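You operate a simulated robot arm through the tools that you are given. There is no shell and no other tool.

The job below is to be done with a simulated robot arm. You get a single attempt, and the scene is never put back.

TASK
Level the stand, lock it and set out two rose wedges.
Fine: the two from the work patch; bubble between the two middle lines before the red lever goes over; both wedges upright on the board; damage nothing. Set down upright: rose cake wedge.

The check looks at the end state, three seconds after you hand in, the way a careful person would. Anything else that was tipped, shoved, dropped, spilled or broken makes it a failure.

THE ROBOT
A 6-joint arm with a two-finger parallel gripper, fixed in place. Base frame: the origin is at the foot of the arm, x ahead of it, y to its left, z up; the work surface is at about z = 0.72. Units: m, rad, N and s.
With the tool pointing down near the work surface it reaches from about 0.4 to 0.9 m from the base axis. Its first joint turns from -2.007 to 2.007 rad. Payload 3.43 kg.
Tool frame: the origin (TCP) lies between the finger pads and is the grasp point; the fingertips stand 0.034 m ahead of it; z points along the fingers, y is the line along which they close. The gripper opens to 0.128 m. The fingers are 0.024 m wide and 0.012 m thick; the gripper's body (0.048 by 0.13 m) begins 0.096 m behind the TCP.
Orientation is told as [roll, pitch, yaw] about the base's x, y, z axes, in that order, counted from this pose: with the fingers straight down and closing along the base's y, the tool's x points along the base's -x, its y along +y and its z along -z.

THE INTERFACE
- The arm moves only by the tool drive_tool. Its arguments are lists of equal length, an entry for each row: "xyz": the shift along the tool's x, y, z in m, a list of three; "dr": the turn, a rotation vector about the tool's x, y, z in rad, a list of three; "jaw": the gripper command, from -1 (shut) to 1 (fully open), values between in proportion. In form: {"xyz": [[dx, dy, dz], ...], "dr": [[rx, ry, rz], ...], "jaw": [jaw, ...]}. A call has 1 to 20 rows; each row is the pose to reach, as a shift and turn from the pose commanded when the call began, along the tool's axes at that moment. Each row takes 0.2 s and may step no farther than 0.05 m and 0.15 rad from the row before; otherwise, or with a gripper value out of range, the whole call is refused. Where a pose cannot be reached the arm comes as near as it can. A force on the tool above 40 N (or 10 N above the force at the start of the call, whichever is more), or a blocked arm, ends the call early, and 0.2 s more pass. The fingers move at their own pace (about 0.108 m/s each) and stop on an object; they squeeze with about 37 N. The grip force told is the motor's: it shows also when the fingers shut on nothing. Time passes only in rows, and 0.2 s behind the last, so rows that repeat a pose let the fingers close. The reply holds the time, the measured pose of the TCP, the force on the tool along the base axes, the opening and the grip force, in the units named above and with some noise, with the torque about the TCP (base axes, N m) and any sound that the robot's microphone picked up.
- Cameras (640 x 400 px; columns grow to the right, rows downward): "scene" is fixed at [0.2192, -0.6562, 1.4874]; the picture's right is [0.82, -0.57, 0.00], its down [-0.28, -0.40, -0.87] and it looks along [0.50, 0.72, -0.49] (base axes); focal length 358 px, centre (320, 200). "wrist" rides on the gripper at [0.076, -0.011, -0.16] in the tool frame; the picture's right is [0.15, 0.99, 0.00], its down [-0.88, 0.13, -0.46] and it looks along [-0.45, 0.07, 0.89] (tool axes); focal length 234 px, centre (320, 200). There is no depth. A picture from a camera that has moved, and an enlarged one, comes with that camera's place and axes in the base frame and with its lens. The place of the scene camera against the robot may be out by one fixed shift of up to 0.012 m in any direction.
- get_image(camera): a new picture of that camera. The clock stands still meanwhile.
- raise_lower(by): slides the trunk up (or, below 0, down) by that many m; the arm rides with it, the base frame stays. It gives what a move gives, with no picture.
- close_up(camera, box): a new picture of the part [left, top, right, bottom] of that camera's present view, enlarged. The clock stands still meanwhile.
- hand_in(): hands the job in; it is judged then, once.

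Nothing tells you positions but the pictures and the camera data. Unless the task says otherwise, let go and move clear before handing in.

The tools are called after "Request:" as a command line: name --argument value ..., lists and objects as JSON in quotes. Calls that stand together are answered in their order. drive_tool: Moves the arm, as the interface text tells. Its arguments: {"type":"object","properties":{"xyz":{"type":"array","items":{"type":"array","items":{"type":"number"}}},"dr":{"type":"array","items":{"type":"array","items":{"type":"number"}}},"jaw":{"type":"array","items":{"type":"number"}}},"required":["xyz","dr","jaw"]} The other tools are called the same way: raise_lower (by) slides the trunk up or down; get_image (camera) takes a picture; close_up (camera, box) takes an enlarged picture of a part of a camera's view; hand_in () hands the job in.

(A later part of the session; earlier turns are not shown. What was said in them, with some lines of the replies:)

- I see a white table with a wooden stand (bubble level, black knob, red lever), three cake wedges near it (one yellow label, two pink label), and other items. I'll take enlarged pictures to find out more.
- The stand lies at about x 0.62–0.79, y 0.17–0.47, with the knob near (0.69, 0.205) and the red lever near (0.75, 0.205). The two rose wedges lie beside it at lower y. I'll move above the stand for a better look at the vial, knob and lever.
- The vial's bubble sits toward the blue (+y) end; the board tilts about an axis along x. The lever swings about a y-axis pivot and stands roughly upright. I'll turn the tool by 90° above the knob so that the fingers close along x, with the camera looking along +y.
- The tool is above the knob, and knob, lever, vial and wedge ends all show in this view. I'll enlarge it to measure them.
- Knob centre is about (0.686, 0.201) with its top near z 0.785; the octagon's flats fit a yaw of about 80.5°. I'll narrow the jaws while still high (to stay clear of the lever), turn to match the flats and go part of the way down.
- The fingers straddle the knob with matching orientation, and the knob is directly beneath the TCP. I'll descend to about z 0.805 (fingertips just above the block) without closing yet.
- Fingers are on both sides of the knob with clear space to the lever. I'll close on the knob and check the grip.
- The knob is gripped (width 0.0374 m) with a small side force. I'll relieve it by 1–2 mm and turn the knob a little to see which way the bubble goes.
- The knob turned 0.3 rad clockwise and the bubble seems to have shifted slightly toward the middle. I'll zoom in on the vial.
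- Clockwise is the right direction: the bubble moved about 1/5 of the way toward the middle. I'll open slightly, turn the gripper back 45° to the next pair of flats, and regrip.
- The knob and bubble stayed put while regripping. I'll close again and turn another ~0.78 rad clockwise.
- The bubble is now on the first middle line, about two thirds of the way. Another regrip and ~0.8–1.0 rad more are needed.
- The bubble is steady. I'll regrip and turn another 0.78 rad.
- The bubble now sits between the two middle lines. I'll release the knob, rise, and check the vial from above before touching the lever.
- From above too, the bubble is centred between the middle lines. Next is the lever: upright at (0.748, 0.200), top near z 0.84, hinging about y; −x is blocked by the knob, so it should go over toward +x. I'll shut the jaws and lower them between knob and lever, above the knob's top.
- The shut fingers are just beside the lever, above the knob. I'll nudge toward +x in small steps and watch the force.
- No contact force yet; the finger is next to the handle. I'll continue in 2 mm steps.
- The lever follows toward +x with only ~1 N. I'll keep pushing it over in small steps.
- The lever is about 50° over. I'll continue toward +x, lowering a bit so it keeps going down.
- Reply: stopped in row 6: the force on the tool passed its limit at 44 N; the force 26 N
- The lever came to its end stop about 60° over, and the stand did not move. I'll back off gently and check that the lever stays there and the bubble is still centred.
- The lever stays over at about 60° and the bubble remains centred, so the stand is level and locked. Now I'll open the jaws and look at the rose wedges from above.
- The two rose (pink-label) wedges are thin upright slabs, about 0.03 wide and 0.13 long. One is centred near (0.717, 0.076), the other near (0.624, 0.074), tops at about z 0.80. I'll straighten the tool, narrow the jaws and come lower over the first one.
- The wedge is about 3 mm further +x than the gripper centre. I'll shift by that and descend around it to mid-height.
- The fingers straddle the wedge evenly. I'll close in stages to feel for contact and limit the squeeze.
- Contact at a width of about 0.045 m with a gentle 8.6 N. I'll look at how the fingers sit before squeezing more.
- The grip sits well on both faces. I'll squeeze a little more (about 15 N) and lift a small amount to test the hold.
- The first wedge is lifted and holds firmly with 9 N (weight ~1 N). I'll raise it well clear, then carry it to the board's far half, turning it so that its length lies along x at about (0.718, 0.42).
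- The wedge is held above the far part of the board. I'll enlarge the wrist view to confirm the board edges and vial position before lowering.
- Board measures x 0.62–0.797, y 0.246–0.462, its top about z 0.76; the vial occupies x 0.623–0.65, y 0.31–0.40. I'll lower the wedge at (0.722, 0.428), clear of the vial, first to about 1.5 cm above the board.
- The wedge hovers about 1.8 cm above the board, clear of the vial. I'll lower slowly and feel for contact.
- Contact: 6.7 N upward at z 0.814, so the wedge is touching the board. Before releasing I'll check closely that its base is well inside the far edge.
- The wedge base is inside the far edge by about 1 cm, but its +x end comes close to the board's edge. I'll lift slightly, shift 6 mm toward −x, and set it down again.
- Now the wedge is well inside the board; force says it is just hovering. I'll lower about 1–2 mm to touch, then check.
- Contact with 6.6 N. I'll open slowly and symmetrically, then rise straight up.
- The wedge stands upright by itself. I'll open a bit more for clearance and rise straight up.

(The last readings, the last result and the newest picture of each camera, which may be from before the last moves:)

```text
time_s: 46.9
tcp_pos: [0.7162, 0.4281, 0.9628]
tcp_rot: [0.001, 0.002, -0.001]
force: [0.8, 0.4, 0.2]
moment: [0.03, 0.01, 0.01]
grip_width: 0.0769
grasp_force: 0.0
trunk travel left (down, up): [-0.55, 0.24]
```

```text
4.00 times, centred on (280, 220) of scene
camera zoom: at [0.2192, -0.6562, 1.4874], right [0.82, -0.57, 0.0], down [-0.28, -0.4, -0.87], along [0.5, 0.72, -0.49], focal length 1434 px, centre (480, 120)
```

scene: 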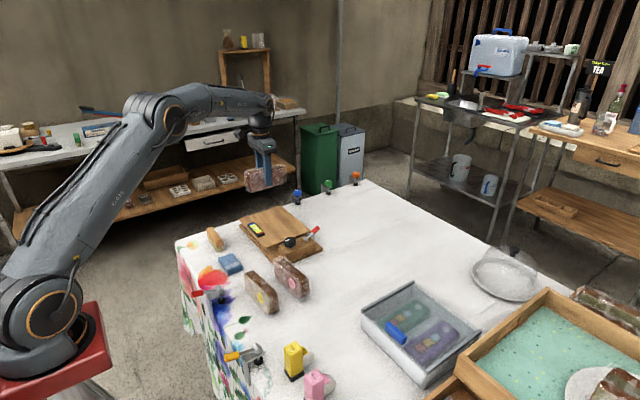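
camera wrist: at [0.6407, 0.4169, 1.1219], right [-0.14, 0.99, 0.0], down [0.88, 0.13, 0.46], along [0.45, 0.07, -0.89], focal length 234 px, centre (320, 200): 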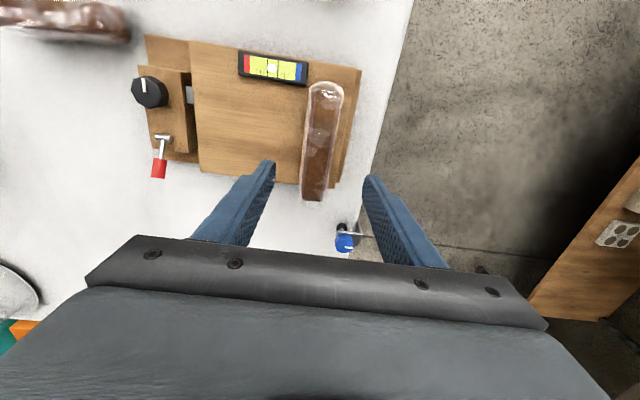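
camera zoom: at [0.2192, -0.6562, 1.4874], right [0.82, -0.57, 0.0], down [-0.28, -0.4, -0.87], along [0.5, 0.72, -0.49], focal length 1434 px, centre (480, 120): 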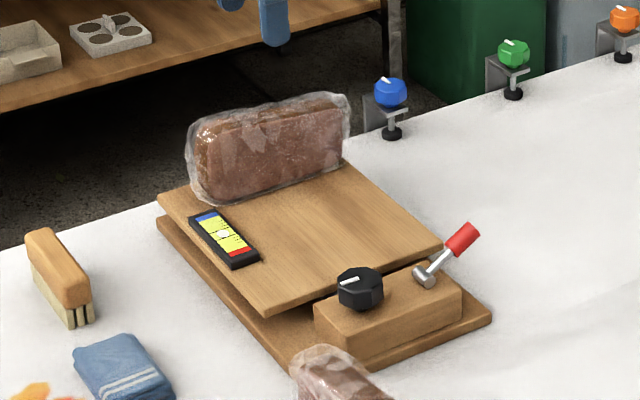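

The first rose wedge stands on the far part of the board. Now I'll go back for the second rose wedge near (0.624, 0.074), turning the tool to match it.

Request:
drive_tool --xyz '[[0.0061, -0.0236, 0], [0.0123, -0.0472, 0], [0.0184, -0.0708, 0], [0.0245, -0.0944, 0], [0.0307, -0.118, 0], [0.0368, -0.1416, 0], [0.0429, -0.1652, 0], [0.0491, -0.1888, 0], [0.0552, -0.2124, 0], [0.0613, -0.236, 0], [0.0675, -0.2596, 0], [0.0736, -0.2832, 0], [0.0797, -0.3068, 0], [0.0859, -0.3304, 0], [0.092, -0.354, 0], [0.092, -0.354, 0]]' --dr '[[0, 0, -0.11], [0, 0, -0.22], [0, 0, -0.33], [0, 0, -0.44], [0, 0, -0.55], [0, 0, -0.66], [0, 0, -0.77], [0, 0, -0.88], [0, 0, -0.99], [0, 0, -1.1], [0, 0, -1.21], [0, 0, -1.32], [0, 0, -1.43], [0, 0, -1.54], [0, 0, -1.65], [0, 0, -1.65]]' --jaw '[0.2, 0.2, 0.2, 0.2, 0.2, 0.2, 0.2, 0.2, 0.2, 0.2, 0.2, 0.2, 0.2, 0.2, 0.2, 0.2]'

Request:
get_image --camera "wrist"

Request:
close_up --camera "wrist" --box '[240, 60, 400, 220]'

```text
time_s: 50.3
tcp_pos: [0.6257, 0.0734, 0.961]
tcp_rot: [-0.002, -0.001, 1.649]
force: [0.4, -0.2, -0.4]
moment: [0.03, 0.02, 0.0]
grip_width: 0.0767
grasp_force: 0.0
trunk travel left (down, up): [-0.55, 0.24]
```

```text
taken
camera wrist: at [0.6416, -0.0019, 1.1204], right [-0.97, -0.22, 0.0], down [-0.2, 0.87, 0.46], along [-0.1, 0.45, -0.89], focal length 234 px, centre (320, 200)
```

wrist: 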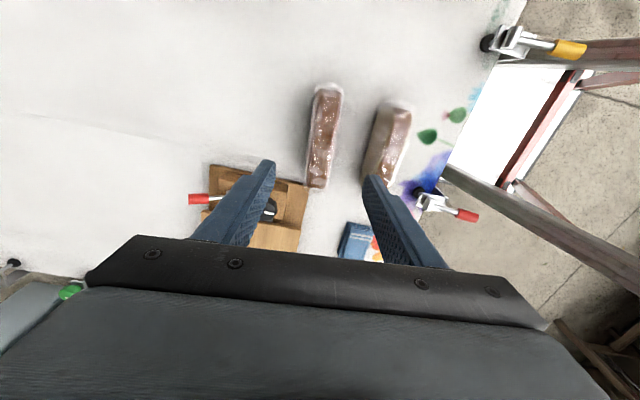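

```text
2.50 times, centred on (320, 140) of wrist
camera zoom: at [0.6416, -0.0019, 1.1204], right [-0.97, -0.22, 0.0], down [-0.2, 0.87, 0.46], along [-0.1, 0.45, -0.89], focal length 585 px, centre (320, 350)
```

zoom: 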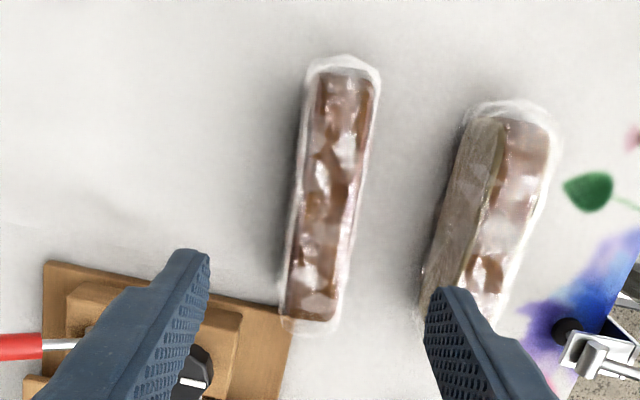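

The second rose wedge is centred near (0.622, 0.073), turned about 5° from the y axis. I'll come down over it with matching yaw and refine.

Request:
drive_tool --xyz '[[0, 0.001, 0.02], [0, 0.002, 0.045], [0, 0.003, 0.07], [0, 0.003, 0.09], [0, 0.003, 0.1]]' --dr '[[0, 0, -0.005], [0, 0, -0.01], [0, 0, -0.014], [0, 0, -0.014], [0, 0, -0.014]]' --jaw '[0.1, 0.1, 0.1, 0.1, 0.1]'

Request:
close_up --camera "wrist" --box '[240, 80, 400, 240]'

Request:
close_up --camera "scene" --box '[234, 210, 354, 310]'

```text
time_s: 51.5
tcp_pos: [0.6234, 0.0727, 0.8614]
tcp_rot: [-0.001, -0.001, 1.663]
force: [-0.2, -0.9, 0.5]
moment: [-0.04, -0.03, 0.01]
grip_width: 0.0703
grasp_force: 0.1
trunk travel left (down, up): [-0.55, 0.24]
```

```text
2.50 times, centred on (320, 160) of wrist
camera zoom: at [0.6396, -0.0018, 1.0207], right [-0.97, -0.24, 0.0], down [-0.21, 0.86, 0.46], along [-0.11, 0.44, -0.89], focal length 585 px, centre (320, 300)
```

zoom: 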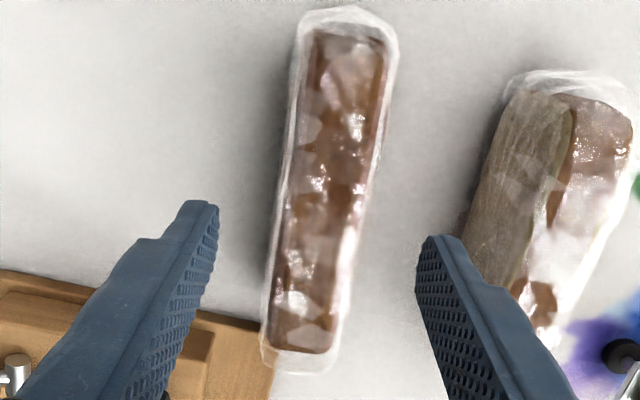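

```text
4.00 times, centred on (294, 260) of scene
camera zoom: at [0.2192, -0.6562, 1.4874], right [0.82, -0.57, 0.0], down [-0.28, -0.4, -0.87], along [0.5, 0.72, -0.49], focal length 1434 px, centre (424, -40)
```

zoom: 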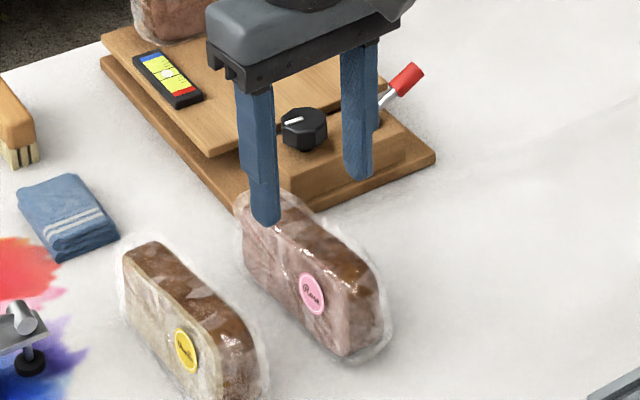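

The wedge is centred about 2.5 mm to the −x side of the gripper. I'll correct that and descend around it.

Request:
drive_tool --xyz '[[0, 0.0025, 0.015], [0, 0.0025, 0.035], [0, 0.0025, 0.055], [0, 0.0025, 0.075], [0, 0.0025, 0.088], [0, 0.0025, 0.093]]' --dr '[[0, 0, 0], [0, 0, 0], [0, 0, 0], [0, 0, 0], [0, 0, 0], [0, 0, 0]]' --jaw '[0.1, 0.1, 0.1, 0.1, 0.1, 0.1]'

Request:
close_up --camera "wrist" --box '[240, 80, 400, 240]'

Request:
close_up --camera "scene" --box '[234, 210, 354, 310]'

```text
time_s: 52.9
tcp_pos: [0.6193, 0.0727, 0.768]
tcp_rot: [0.001, -0.002, 1.661]
force: [-0.6, 0.7, 0.0]
moment: [-0.02, -0.02, -0.01]
grip_width: 0.0705
grasp_force: 0.1
trunk travel left (down, up): [-0.55, 0.24]
```

```text
2.50 times, centred on (320, 160) of wrist
camera zoom: at [0.6373, -0.0018, 0.9278], right [-0.97, -0.24, 0.0], down [-0.21, 0.86, 0.46], along [-0.11, 0.44, -0.89], focal length 585 px, centre (320, 300)
```

zoom: 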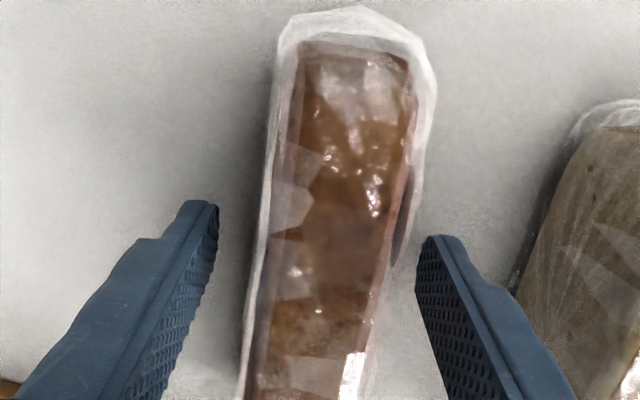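

```text
4.00 times, centred on (294, 260) of scene
camera zoom: at [0.2192, -0.6562, 1.4874], right [0.82, -0.57, 0.0], down [-0.28, -0.4, -0.87], along [0.5, 0.72, -0.49], focal length 1434 px, centre (424, -40)
```

zoom: 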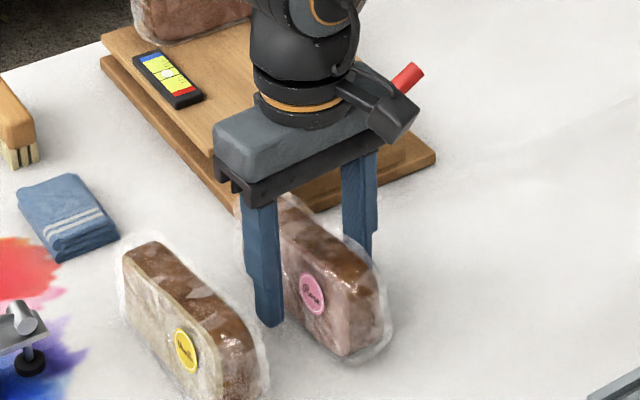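

Same alignment as with the first wedge. I'll close gently in stages.

Request:
drive_tool --xyz '[[0, 0, 0], [0, 0, 0], [0, 0, 0], [0, 0, 0], [0, 0, 0], [0, 0, 0]]' --dr '[[0, 0, 0], [0, 0, 0], [0, 0, 0], [0, 0, 0], [0, 0, 0], [0, 0, 0]]' --jaw '[-0.1, -0.25, -0.3, -0.34, -0.38, -0.42]'

Request:
close_up --camera "wrist" --box '[240, 80, 400, 240]'

```text
time_s: 54.3
tcp_pos: [0.6201, 0.0734, 0.7701]
tcp_rot: [0.001, -0.003, 1.663]
force: [0.7, -0.6, 1.3]
moment: [0.02, -0.04, 0.02]
grip_width: 0.0445
grasp_force: 8.5
trunk travel left (down, up): [-0.55, 0.24]
```

```text
2.50 times, centred on (320, 160) of wrist
camera zoom: at [0.6374, -0.0017, 0.9281], right [-0.97, -0.24, 0.0], down [-0.21, 0.86, 0.46], along [-0.11, 0.44, -0.89], focal length 585 px, centre (320, 300)
```

zoom: 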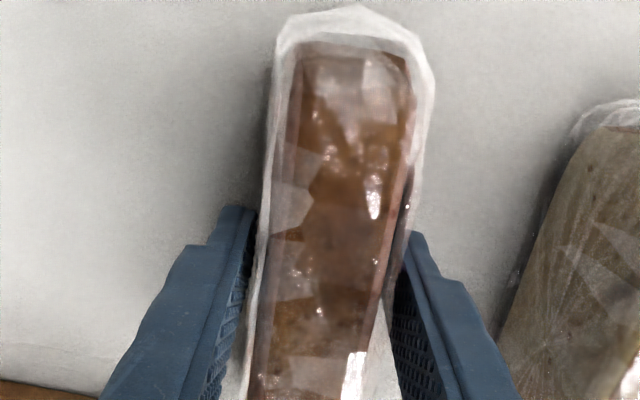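

The second wedge is gripped with 8.5 N. I'll lift it gently and check.

Request:
drive_tool --xyz '[[0, 0, -0.004], [0, 0, -0.01], [0, 0, -0.02], [0, 0, -0.045], [0, 0, -0.075], [0, 0, -0.105], [0, 0, -0.135], [0, 0, -0.165], [0, 0, -0.17]]' --dr '[[0, 0, 0], [0, 0, 0], [0, 0, 0], [0, 0, 0], [0, 0, 0], [0, 0, 0], [0, 0, 0], [0, 0, 0], [0, 0, 0]]' --jaw '[-0.42, -0.42, -0.42, -0.42, -0.42, -0.42, -0.42, -0.42, -0.42]'

Request:
get_image --camera "scene"

Request:
close_up --camera "wrist" --box '[240, 80, 400, 240]'

```text
time_s: 56.3
tcp_pos: [0.6191, 0.073, 0.9392]
tcp_rot: [0.0, -0.003, 1.663]
force: [-0.1, 0.1, -0.4]
moment: [-0.02, 0.0, 0.03]
grip_width: 0.0445
grasp_force: 8.9
trunk travel left (down, up): [-0.55, 0.24]
```

```text
taken
```

scene: 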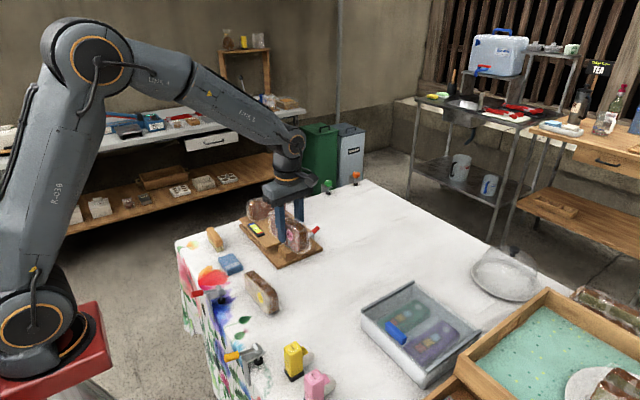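

```text
2.50 times, centred on (320, 160) of wrist
camera zoom: at [0.6375, -0.002, 1.0981], right [-0.97, -0.24, 0.0], down [-0.21, 0.86, 0.46], along [-0.11, 0.44, -0.89], focal length 585 px, centre (320, 300)
```

zoom: 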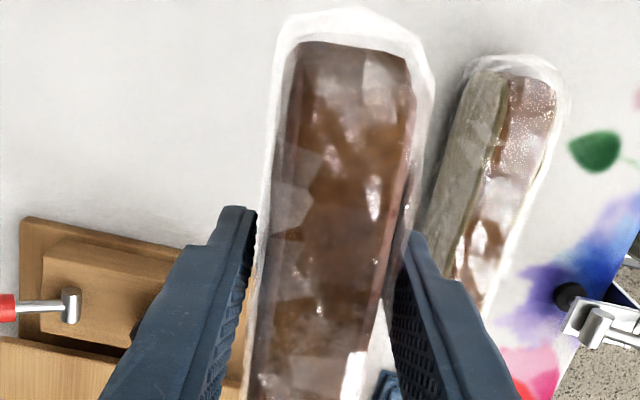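

The second wedge is held securely; the yellow-label one is untouched. I'll carry it over to the near part of the board, turning it to lie along x at about (0.722, 0.28).

Request:
drive_tool --xyz '[[-0.0131, -0.008, 0], [-0.0262, -0.0161, 0], [-0.0393, -0.0241, 0], [-0.0525, -0.0322, 0], [-0.0656, -0.0402, 0], [-0.0787, -0.0482, 0], [-0.0918, -0.0563, 0], [-0.1049, -0.0643, 0], [-0.118, -0.0724, 0], [-0.1311, -0.0804, 0], [-0.1442, -0.0884, 0], [-0.1574, -0.0965, 0], [-0.1705, -0.1045, 0], [-0.1836, -0.1126, 0], [-0.1967, -0.1206, 0], [-0.1967, -0.1206, 0]]' --dr '[[0, 0, 0.1109], [0, 0, 0.2217], [0, 0, 0.3326], [0, 0, 0.4435], [0, 0, 0.5543], [0, 0, 0.6652], [0, 0, 0.7761], [0, 0, 0.8869], [0, 0, 0.9978], [0, 0, 1.1087], [0, 0, 1.2195], [0, 0, 1.3304], [0, 0, 1.4413], [0, 0, 1.5521], [0, 0, 1.663], [0, 0, 1.663]]' --jaw '[-0.42, -0.42, -0.42, -0.42, -0.42, -0.42, -0.42, -0.42, -0.42, -0.42, -0.42, -0.42, -0.42, -0.42, -0.42, -0.42]'

Request:
get_image --camera "wrist"

Request:
close_up --camera "wrist" --box '[220, 20, 480, 220]'

Request:
close_up --camera "scene" --box '[220, 150, 340, 270]'

```text
time_s: 59.7
tcp_pos: [0.7225, 0.2802, 0.94]
tcp_rot: [0.002, -0.001, -0.003]
force: [-0.3, -0.3, -1.4]
moment: [0.01, 0.0, 0.0]
grip_width: 0.0446
grasp_force: 8.8
trunk travel left (down, up): [-0.55, 0.24]
```

```text
taken
camera wrist: at [0.6452, 0.2686, 1.0989], right [-0.14, 0.99, 0.0], down [0.88, 0.13, 0.46], along [0.45, 0.07, -0.89], focal length 234 px, centre (320, 200)
```

wrist: 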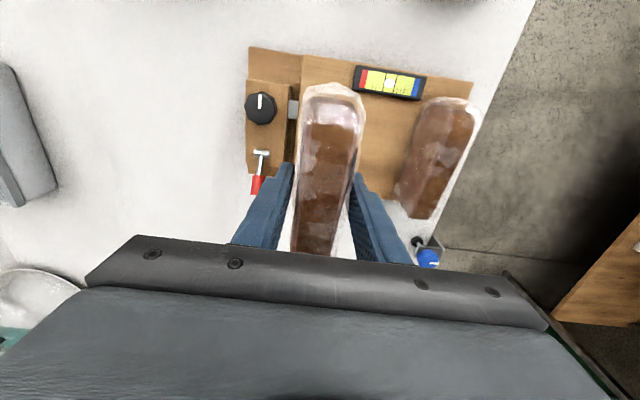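

```text
2.00 times, centred on (350, 120) of wrist
camera zoom: at [0.6452, 0.2686, 1.0989], right [-0.14, 0.99, 0.0], down [0.88, 0.13, 0.46], along [0.45, 0.07, -0.89], focal length 468 px, centre (260, 360)
```

zoom: 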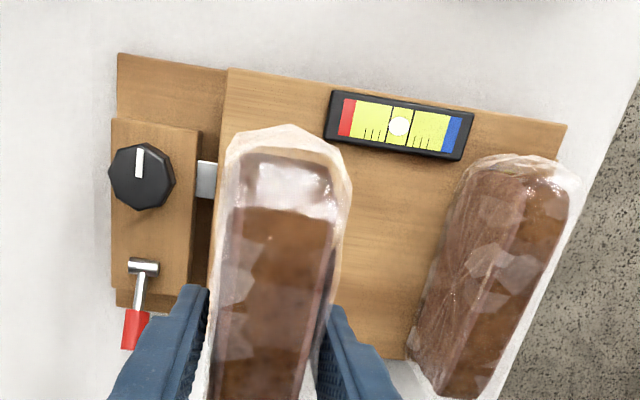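

```text
3.33 times, centred on (280, 210) of scene
camera zoom: at [0.2192, -0.6562, 1.4874], right [0.82, -0.57, 0.0], down [-0.28, -0.4, -0.87], along [0.5, 0.72, -0.49], focal length 1195 px, centre (453, 167)
```

zoom: 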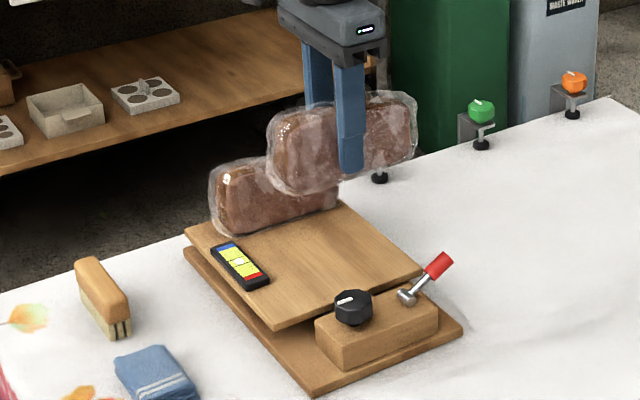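

Alignment is right: this wedge will cover y 0.2575–0.3025, with the board edge at 0.246 and the vial starting at y 0.31. I'll lower to just above the board.

Request:
drive_tool --xyz '[[0, 0, 0.015], [0, 0, 0.035], [0, 0, 0.055], [0, 0, 0.075], [0, 0, 0.095], [0, 0, 0.11], [0, 0, 0.115], [0, 0, 0.119]]' --dr '[[0, 0, 0.0], [0, 0, 0], [0, 0, 0], [0, 0, 0], [0, 0, 0], [0, 0, 0], [0, 0, 0], [0, 0, 0]]' --jaw '[-0.42, -0.42, -0.42, -0.42, -0.42, -0.42, -0.42, -0.42]'

Request:
close_up --camera "scene" --box '[240, 170, 340, 250]'

Request:
close_up --camera "wrist" --box '[180, 20, 440, 260]'

```text
time_s: 61.5
tcp_pos: [0.7215, 0.2797, 0.8202]
tcp_rot: [0.001, 0.001, 0.0]
force: [-1.0, -0.3, -0.9]
moment: [-0.02, 0.0, 0.0]
grip_width: 0.0448
grasp_force: 9.3
trunk travel left (down, up): [-0.55, 0.24]
```

```text
5.00 times, centred on (290, 210) of scene
camera zoom: at [0.2192, -0.6562, 1.4874], right [0.82, -0.57, 0.0], down [-0.28, -0.4, -0.87], along [0.5, 0.72, -0.49], focal length 1792 px, centre (470, 150)
```

zoom: 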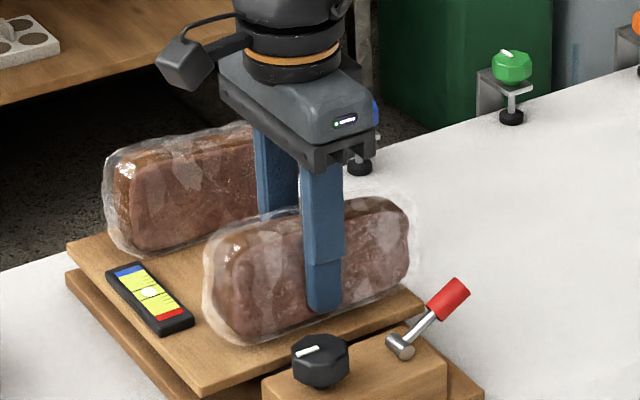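

```text
1.67 times, centred on (310, 140) of wrist
camera zoom: at [0.645, 0.2683, 0.9795], right [-0.15, 0.99, 0.0], down [0.88, 0.13, 0.46], along [0.45, 0.07, -0.89], focal length 390 px, centre (337, 300)
```

zoom: 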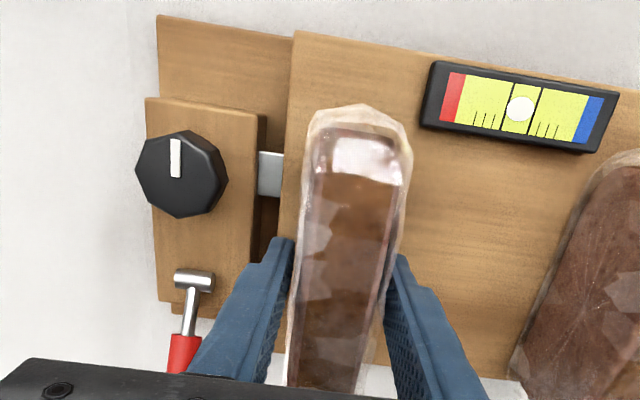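

Good placement with clear space on all sides. I'll ease it 4 mm toward −x and lower to contact.

Request:
drive_tool --xyz '[[0.002, 0, 0.0], [0.004, 0, 0.001], [0.004, 0, 0.003], [0.004, 0, 0.004], [0.004, 0, 0.005]]' --dr '[[0, 0, 0], [0, 0, 0], [0, 0, 0], [0, 0, 0], [0, 0, 0]]' --jaw '[-0.42, -0.42, -0.42, -0.42, -0.42]'

```text
time_s: 62.7
tcp_pos: [0.7185, 0.2795, 0.8152]
tcp_rot: [0.003, -0.001, 0.0]
force: [-0.9, -0.5, 0.7]
moment: [-0.08, -0.13, -0.06]
grip_width: 0.0446
grasp_force: 9.1
trunk travel left (down, up): [-0.55, 0.24]
```

Request:
drive_tool --xyz '[[0, 0, 0.0007], [0, 0, 0.0013]]' --dr '[[0, 0, 0], [0, 0, 0]]' --jaw '[-0.42, -0.42]'

Request:
close_up --camera "scene" --box '[240, 170, 340, 250]'

```text
time_s: 63.3
tcp_pos: [0.7178, 0.28, 0.8133]
tcp_rot: [0.001, -0.002, 0.0]
force: [0.0, -2.6, 6.3]
moment: [-0.05, 0.03, 0.02]
grip_width: 0.045
grasp_force: 8.4
trunk travel left (down, up): [-0.55, 0.24]
```

```text
5.00 times, centred on (290, 210) of scene
camera zoom: at [0.2192, -0.6562, 1.4874], right [0.82, -0.57, 0.0], down [-0.28, -0.4, -0.87], along [0.5, 0.72, -0.49], focal length 1792 px, centre (470, 150)
```

zoom: 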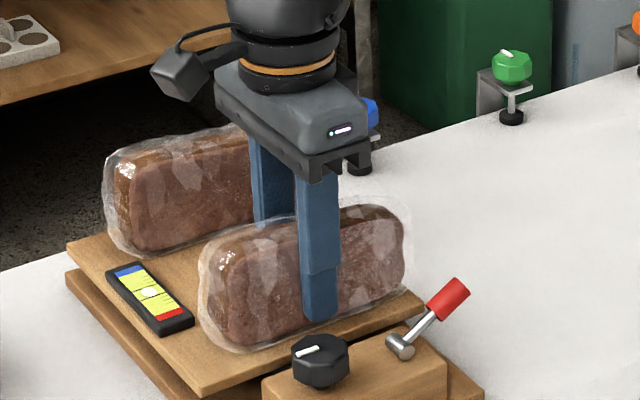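

Contact at 6.3 N, and the bubble is still centred. I'll open slowly and symmetrically.

Request:
drive_tool --xyz '[[0, 0, 0], [0, 0, 0], [0, 0, 0], [0, 0, 0], [0, 0, 0]]' --dr '[[0, 0, 0], [0, 0, 0], [0, 0, 0], [0, 0, 0], [0, 0, 0]]' --jaw '[-0.3, -0.24, -0.15, -0.08, -0.08]'

Request:
close_up --camera "scene" --box '[240, 170, 340, 250]'

Request:
close_up --camera "wrist" --box '[180, 20, 440, 260]'

```text
time_s: 64.5
tcp_pos: [0.7188, 0.2812, 0.8138]
tcp_rot: [0.001, 0.0, 0.001]
force: [0.0, 0.5, 0.0]
moment: [-0.02, -0.02, -0.01]
grip_width: 0.0591
grasp_force: 0.0
trunk travel left (down, up): [-0.55, 0.24]
```

```text
5.00 times, centred on (290, 210) of scene
camera zoom: at [0.2192, -0.6562, 1.4874], right [0.82, -0.57, 0.0], down [-0.28, -0.4, -0.87], along [0.5, 0.72, -0.49], focal length 1792 px, centre (470, 150)
```

zoom: 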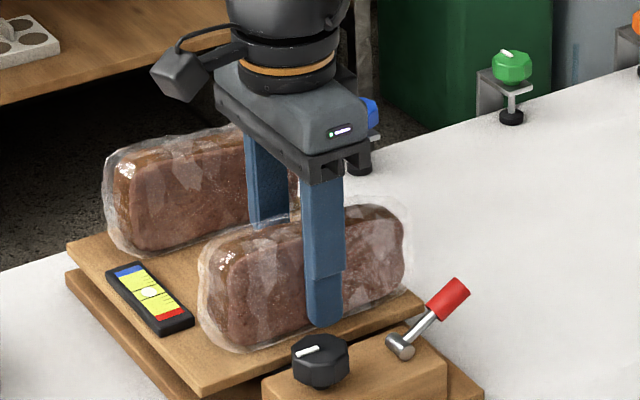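

```text
1.67 times, centred on (310, 140) of wrist
camera zoom: at [0.6413, 0.2689, 0.9729], right [-0.15, 0.99, 0.0], down [0.88, 0.13, 0.46], along [0.45, 0.07, -0.89], focal length 390 px, centre (337, 300)
```

zoom: 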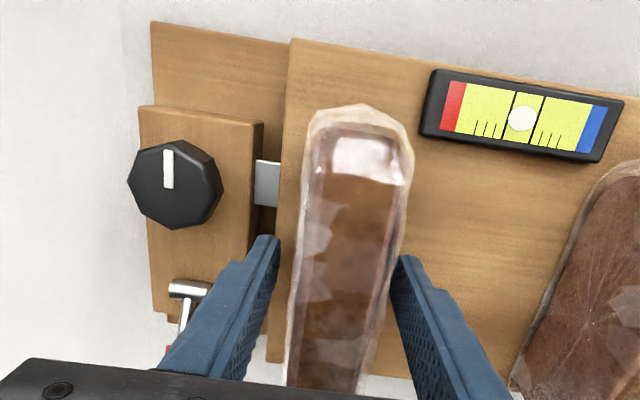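

The second wedge stands upright on its own. I'll open a bit more and rise straight up, well clear.

Request:
drive_tool --xyz '[[0, 0, 0], [0, 0, 0], [0, 0, -0.01], [0, 0, -0.03], [0, 0, -0.06], [0, 0, -0.09], [0, 0, -0.12], [0, 0, -0.15], [0, 0, -0.18]]' --dr '[[0, 0, 0], [0, 0, 0], [0, 0, 0], [0, 0, 0], [0, 0, 0], [0, 0, 0], [0, 0, 0], [0, 0, 0], [0, 0, 0]]' --jaw '[0.0, 0.06, 0.06, 0.06, 0.06, 0.06, 0.06, 0.06, 0.06]'

Request:
get_image --camera "wrist"

Request:
close_up --camera "scene" --box '[230, 170, 330, 270]'

```text
time_s: 66.5
tcp_pos: [0.7183, 0.2819, 0.9933]
tcp_rot: [0.002, -0.001, 0.001]
force: [0.6, 0.3, -0.2]
moment: [-0.01, -0.01, -0.01]
grip_width: 0.0678
grasp_force: 0.0
trunk travel left (down, up): [-0.55, 0.24]
```

```text
taken
camera wrist: at [0.6414, 0.2698, 1.1528], right [-0.15, 0.99, 0.0], down [0.88, 0.13, 0.46], along [0.45, 0.07, -0.89], focal length 234 px, centre (320, 200)
```

wrist: 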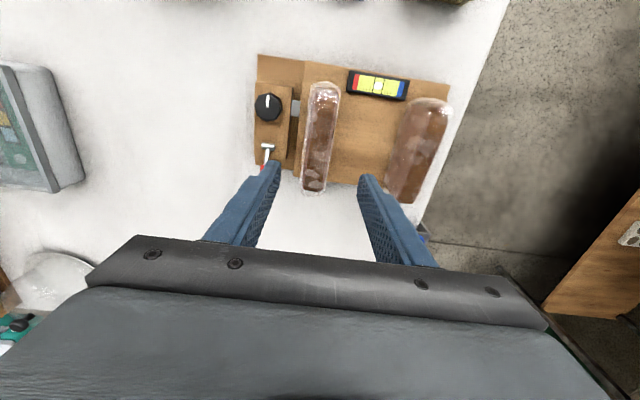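

```text
4.00 times, centred on (280, 220) of scene
camera zoom: at [0.2192, -0.6562, 1.4874], right [0.82, -0.57, 0.0], down [-0.28, -0.4, -0.87], along [0.5, 0.72, -0.49], focal length 1434 px, centre (480, 120)
```

zoom: 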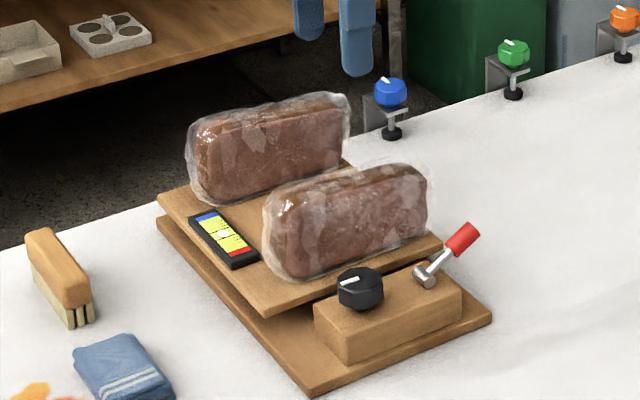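

Both rose wedges stand upright on the board. I'll move the arm back to its start area and do a last check of the vial, lever and surroundings.

Request:
drive_tool --xyz '[[0.02, -0.026, -0.03], [0.04, -0.052, -0.055], [0.06, -0.078, -0.075], [0.08, -0.104, -0.09], [0.1, -0.13, -0.105], [0.12, -0.156, -0.115], [0.14, -0.182, -0.12], [0.16, -0.208, -0.125], [0.18, -0.234, -0.125], [0.2, -0.257, -0.125]]' --dr '[[0, 0, 0], [0, 0, 0], [0, 0, 0], [0, 0, 0], [0, 0, 0], [0, 0, 0], [0, 0, 0], [0, 0, 0], [0, 0, 0], [0, 0, 0]]' --jaw '[0.06, 0.06, 0.06, 0.06, 0.06, 0.2, 0.4, 0.6, 0.8, 1.0]'

Request:
get_image --camera "scene"

Request:
close_up --camera "scene" --box '[244, 218, 268, 242]'

Request:
close_up --camera "wrist" --box '[280, 80, 560, 260]'

Request:
close_up --camera "scene" --box '[250, 185, 330, 245]'

```text
time_s: 68.7
tcp_pos: [0.5188, 0.0226, 1.1183]
tcp_rot: [0.001, 0.0, 0.0]
force: [1.0, 0.6, -0.9]
moment: [0.0, 0.01, -0.02]
grip_width: 0.128
grasp_force: 0.2
trunk travel left (down, up): [-0.55, 0.24]
```

```text
taken
```

scene: 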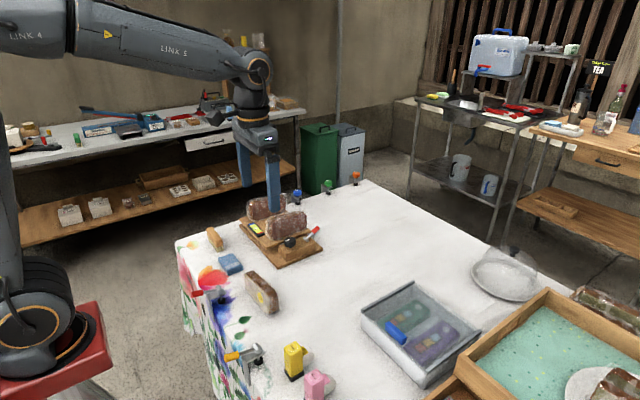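

```text
16.00 times, centred on (256, 230) of scene
camera zoom: at [0.2192, -0.6562, 1.4874], right [0.82, -0.57, 0.0], down [-0.28, -0.4, -0.87], along [0.5, 0.72, -0.49], focal length 5736 px, centre (1344, -280)
```

zoom: 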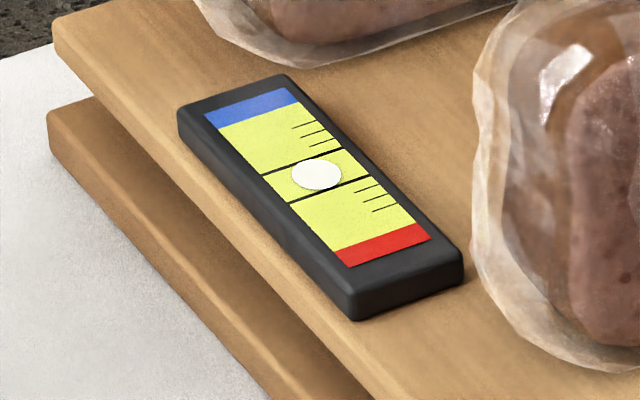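

```text
2.22 times, centred on (420, 170) of wrist
camera zoom: at [0.4416, 0.0114, 1.2773], right [-0.15, 0.99, 0.0], down [0.88, 0.13, 0.46], along [0.45, 0.07, -0.89], focal length 520 px, centre (98, 267)
```

zoom: 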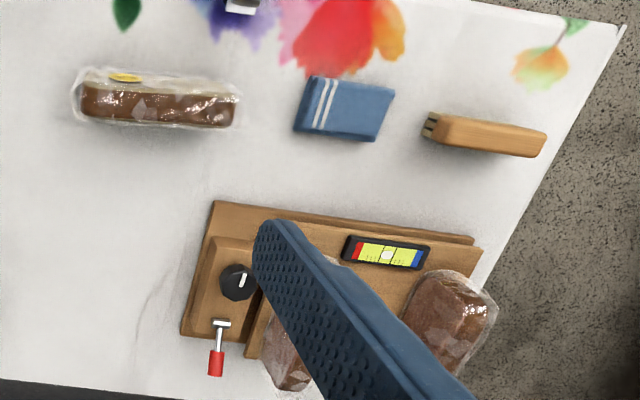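

```text
6.67 times, centred on (290, 215) of scene
camera zoom: at [0.2192, -0.6562, 1.4874], right [0.82, -0.57, 0.0], down [-0.28, -0.4, -0.87], along [0.5, 0.72, -0.49], focal length 2390 px, centre (520, 100)
```

zoom: 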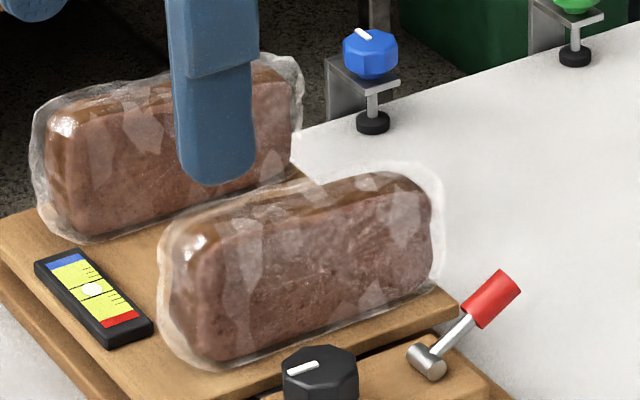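

The bubble sits between the two middle lines, the lever is over at its stop, and both rose wedges stand upright on the board. The yellow-label wedge, cloth, brush and everything else look unmoved. The arm is clear, so I'm handing in.

Request:
hand_in

```text
The job is handed in.
```

The stand is level and locked, both rose wedges are upright on its board, and I've handed the job in. No check result has come back.

- **Level:** I turned the black knob clockwise until the bubble sat between the two middle lines. It was still there in the last picture, with both wedges on the board.
- **Lock:** only then did I push the red lever over toward +x. It reached its stop at about 60° and stayed there. The push at the stop peaked at 44 N, and the stand did not move in the pictures.
- **Wedges:** I used the two pink-label rose wedges from beside the stand. I gripped them at about 9 N, and they show no visible damage. Each now stands on its own, clear of the vial and inside the board's edges.

The yellow-label wedge, cloth and brush look unmoved. The arm is back at its start position, clear of everything.
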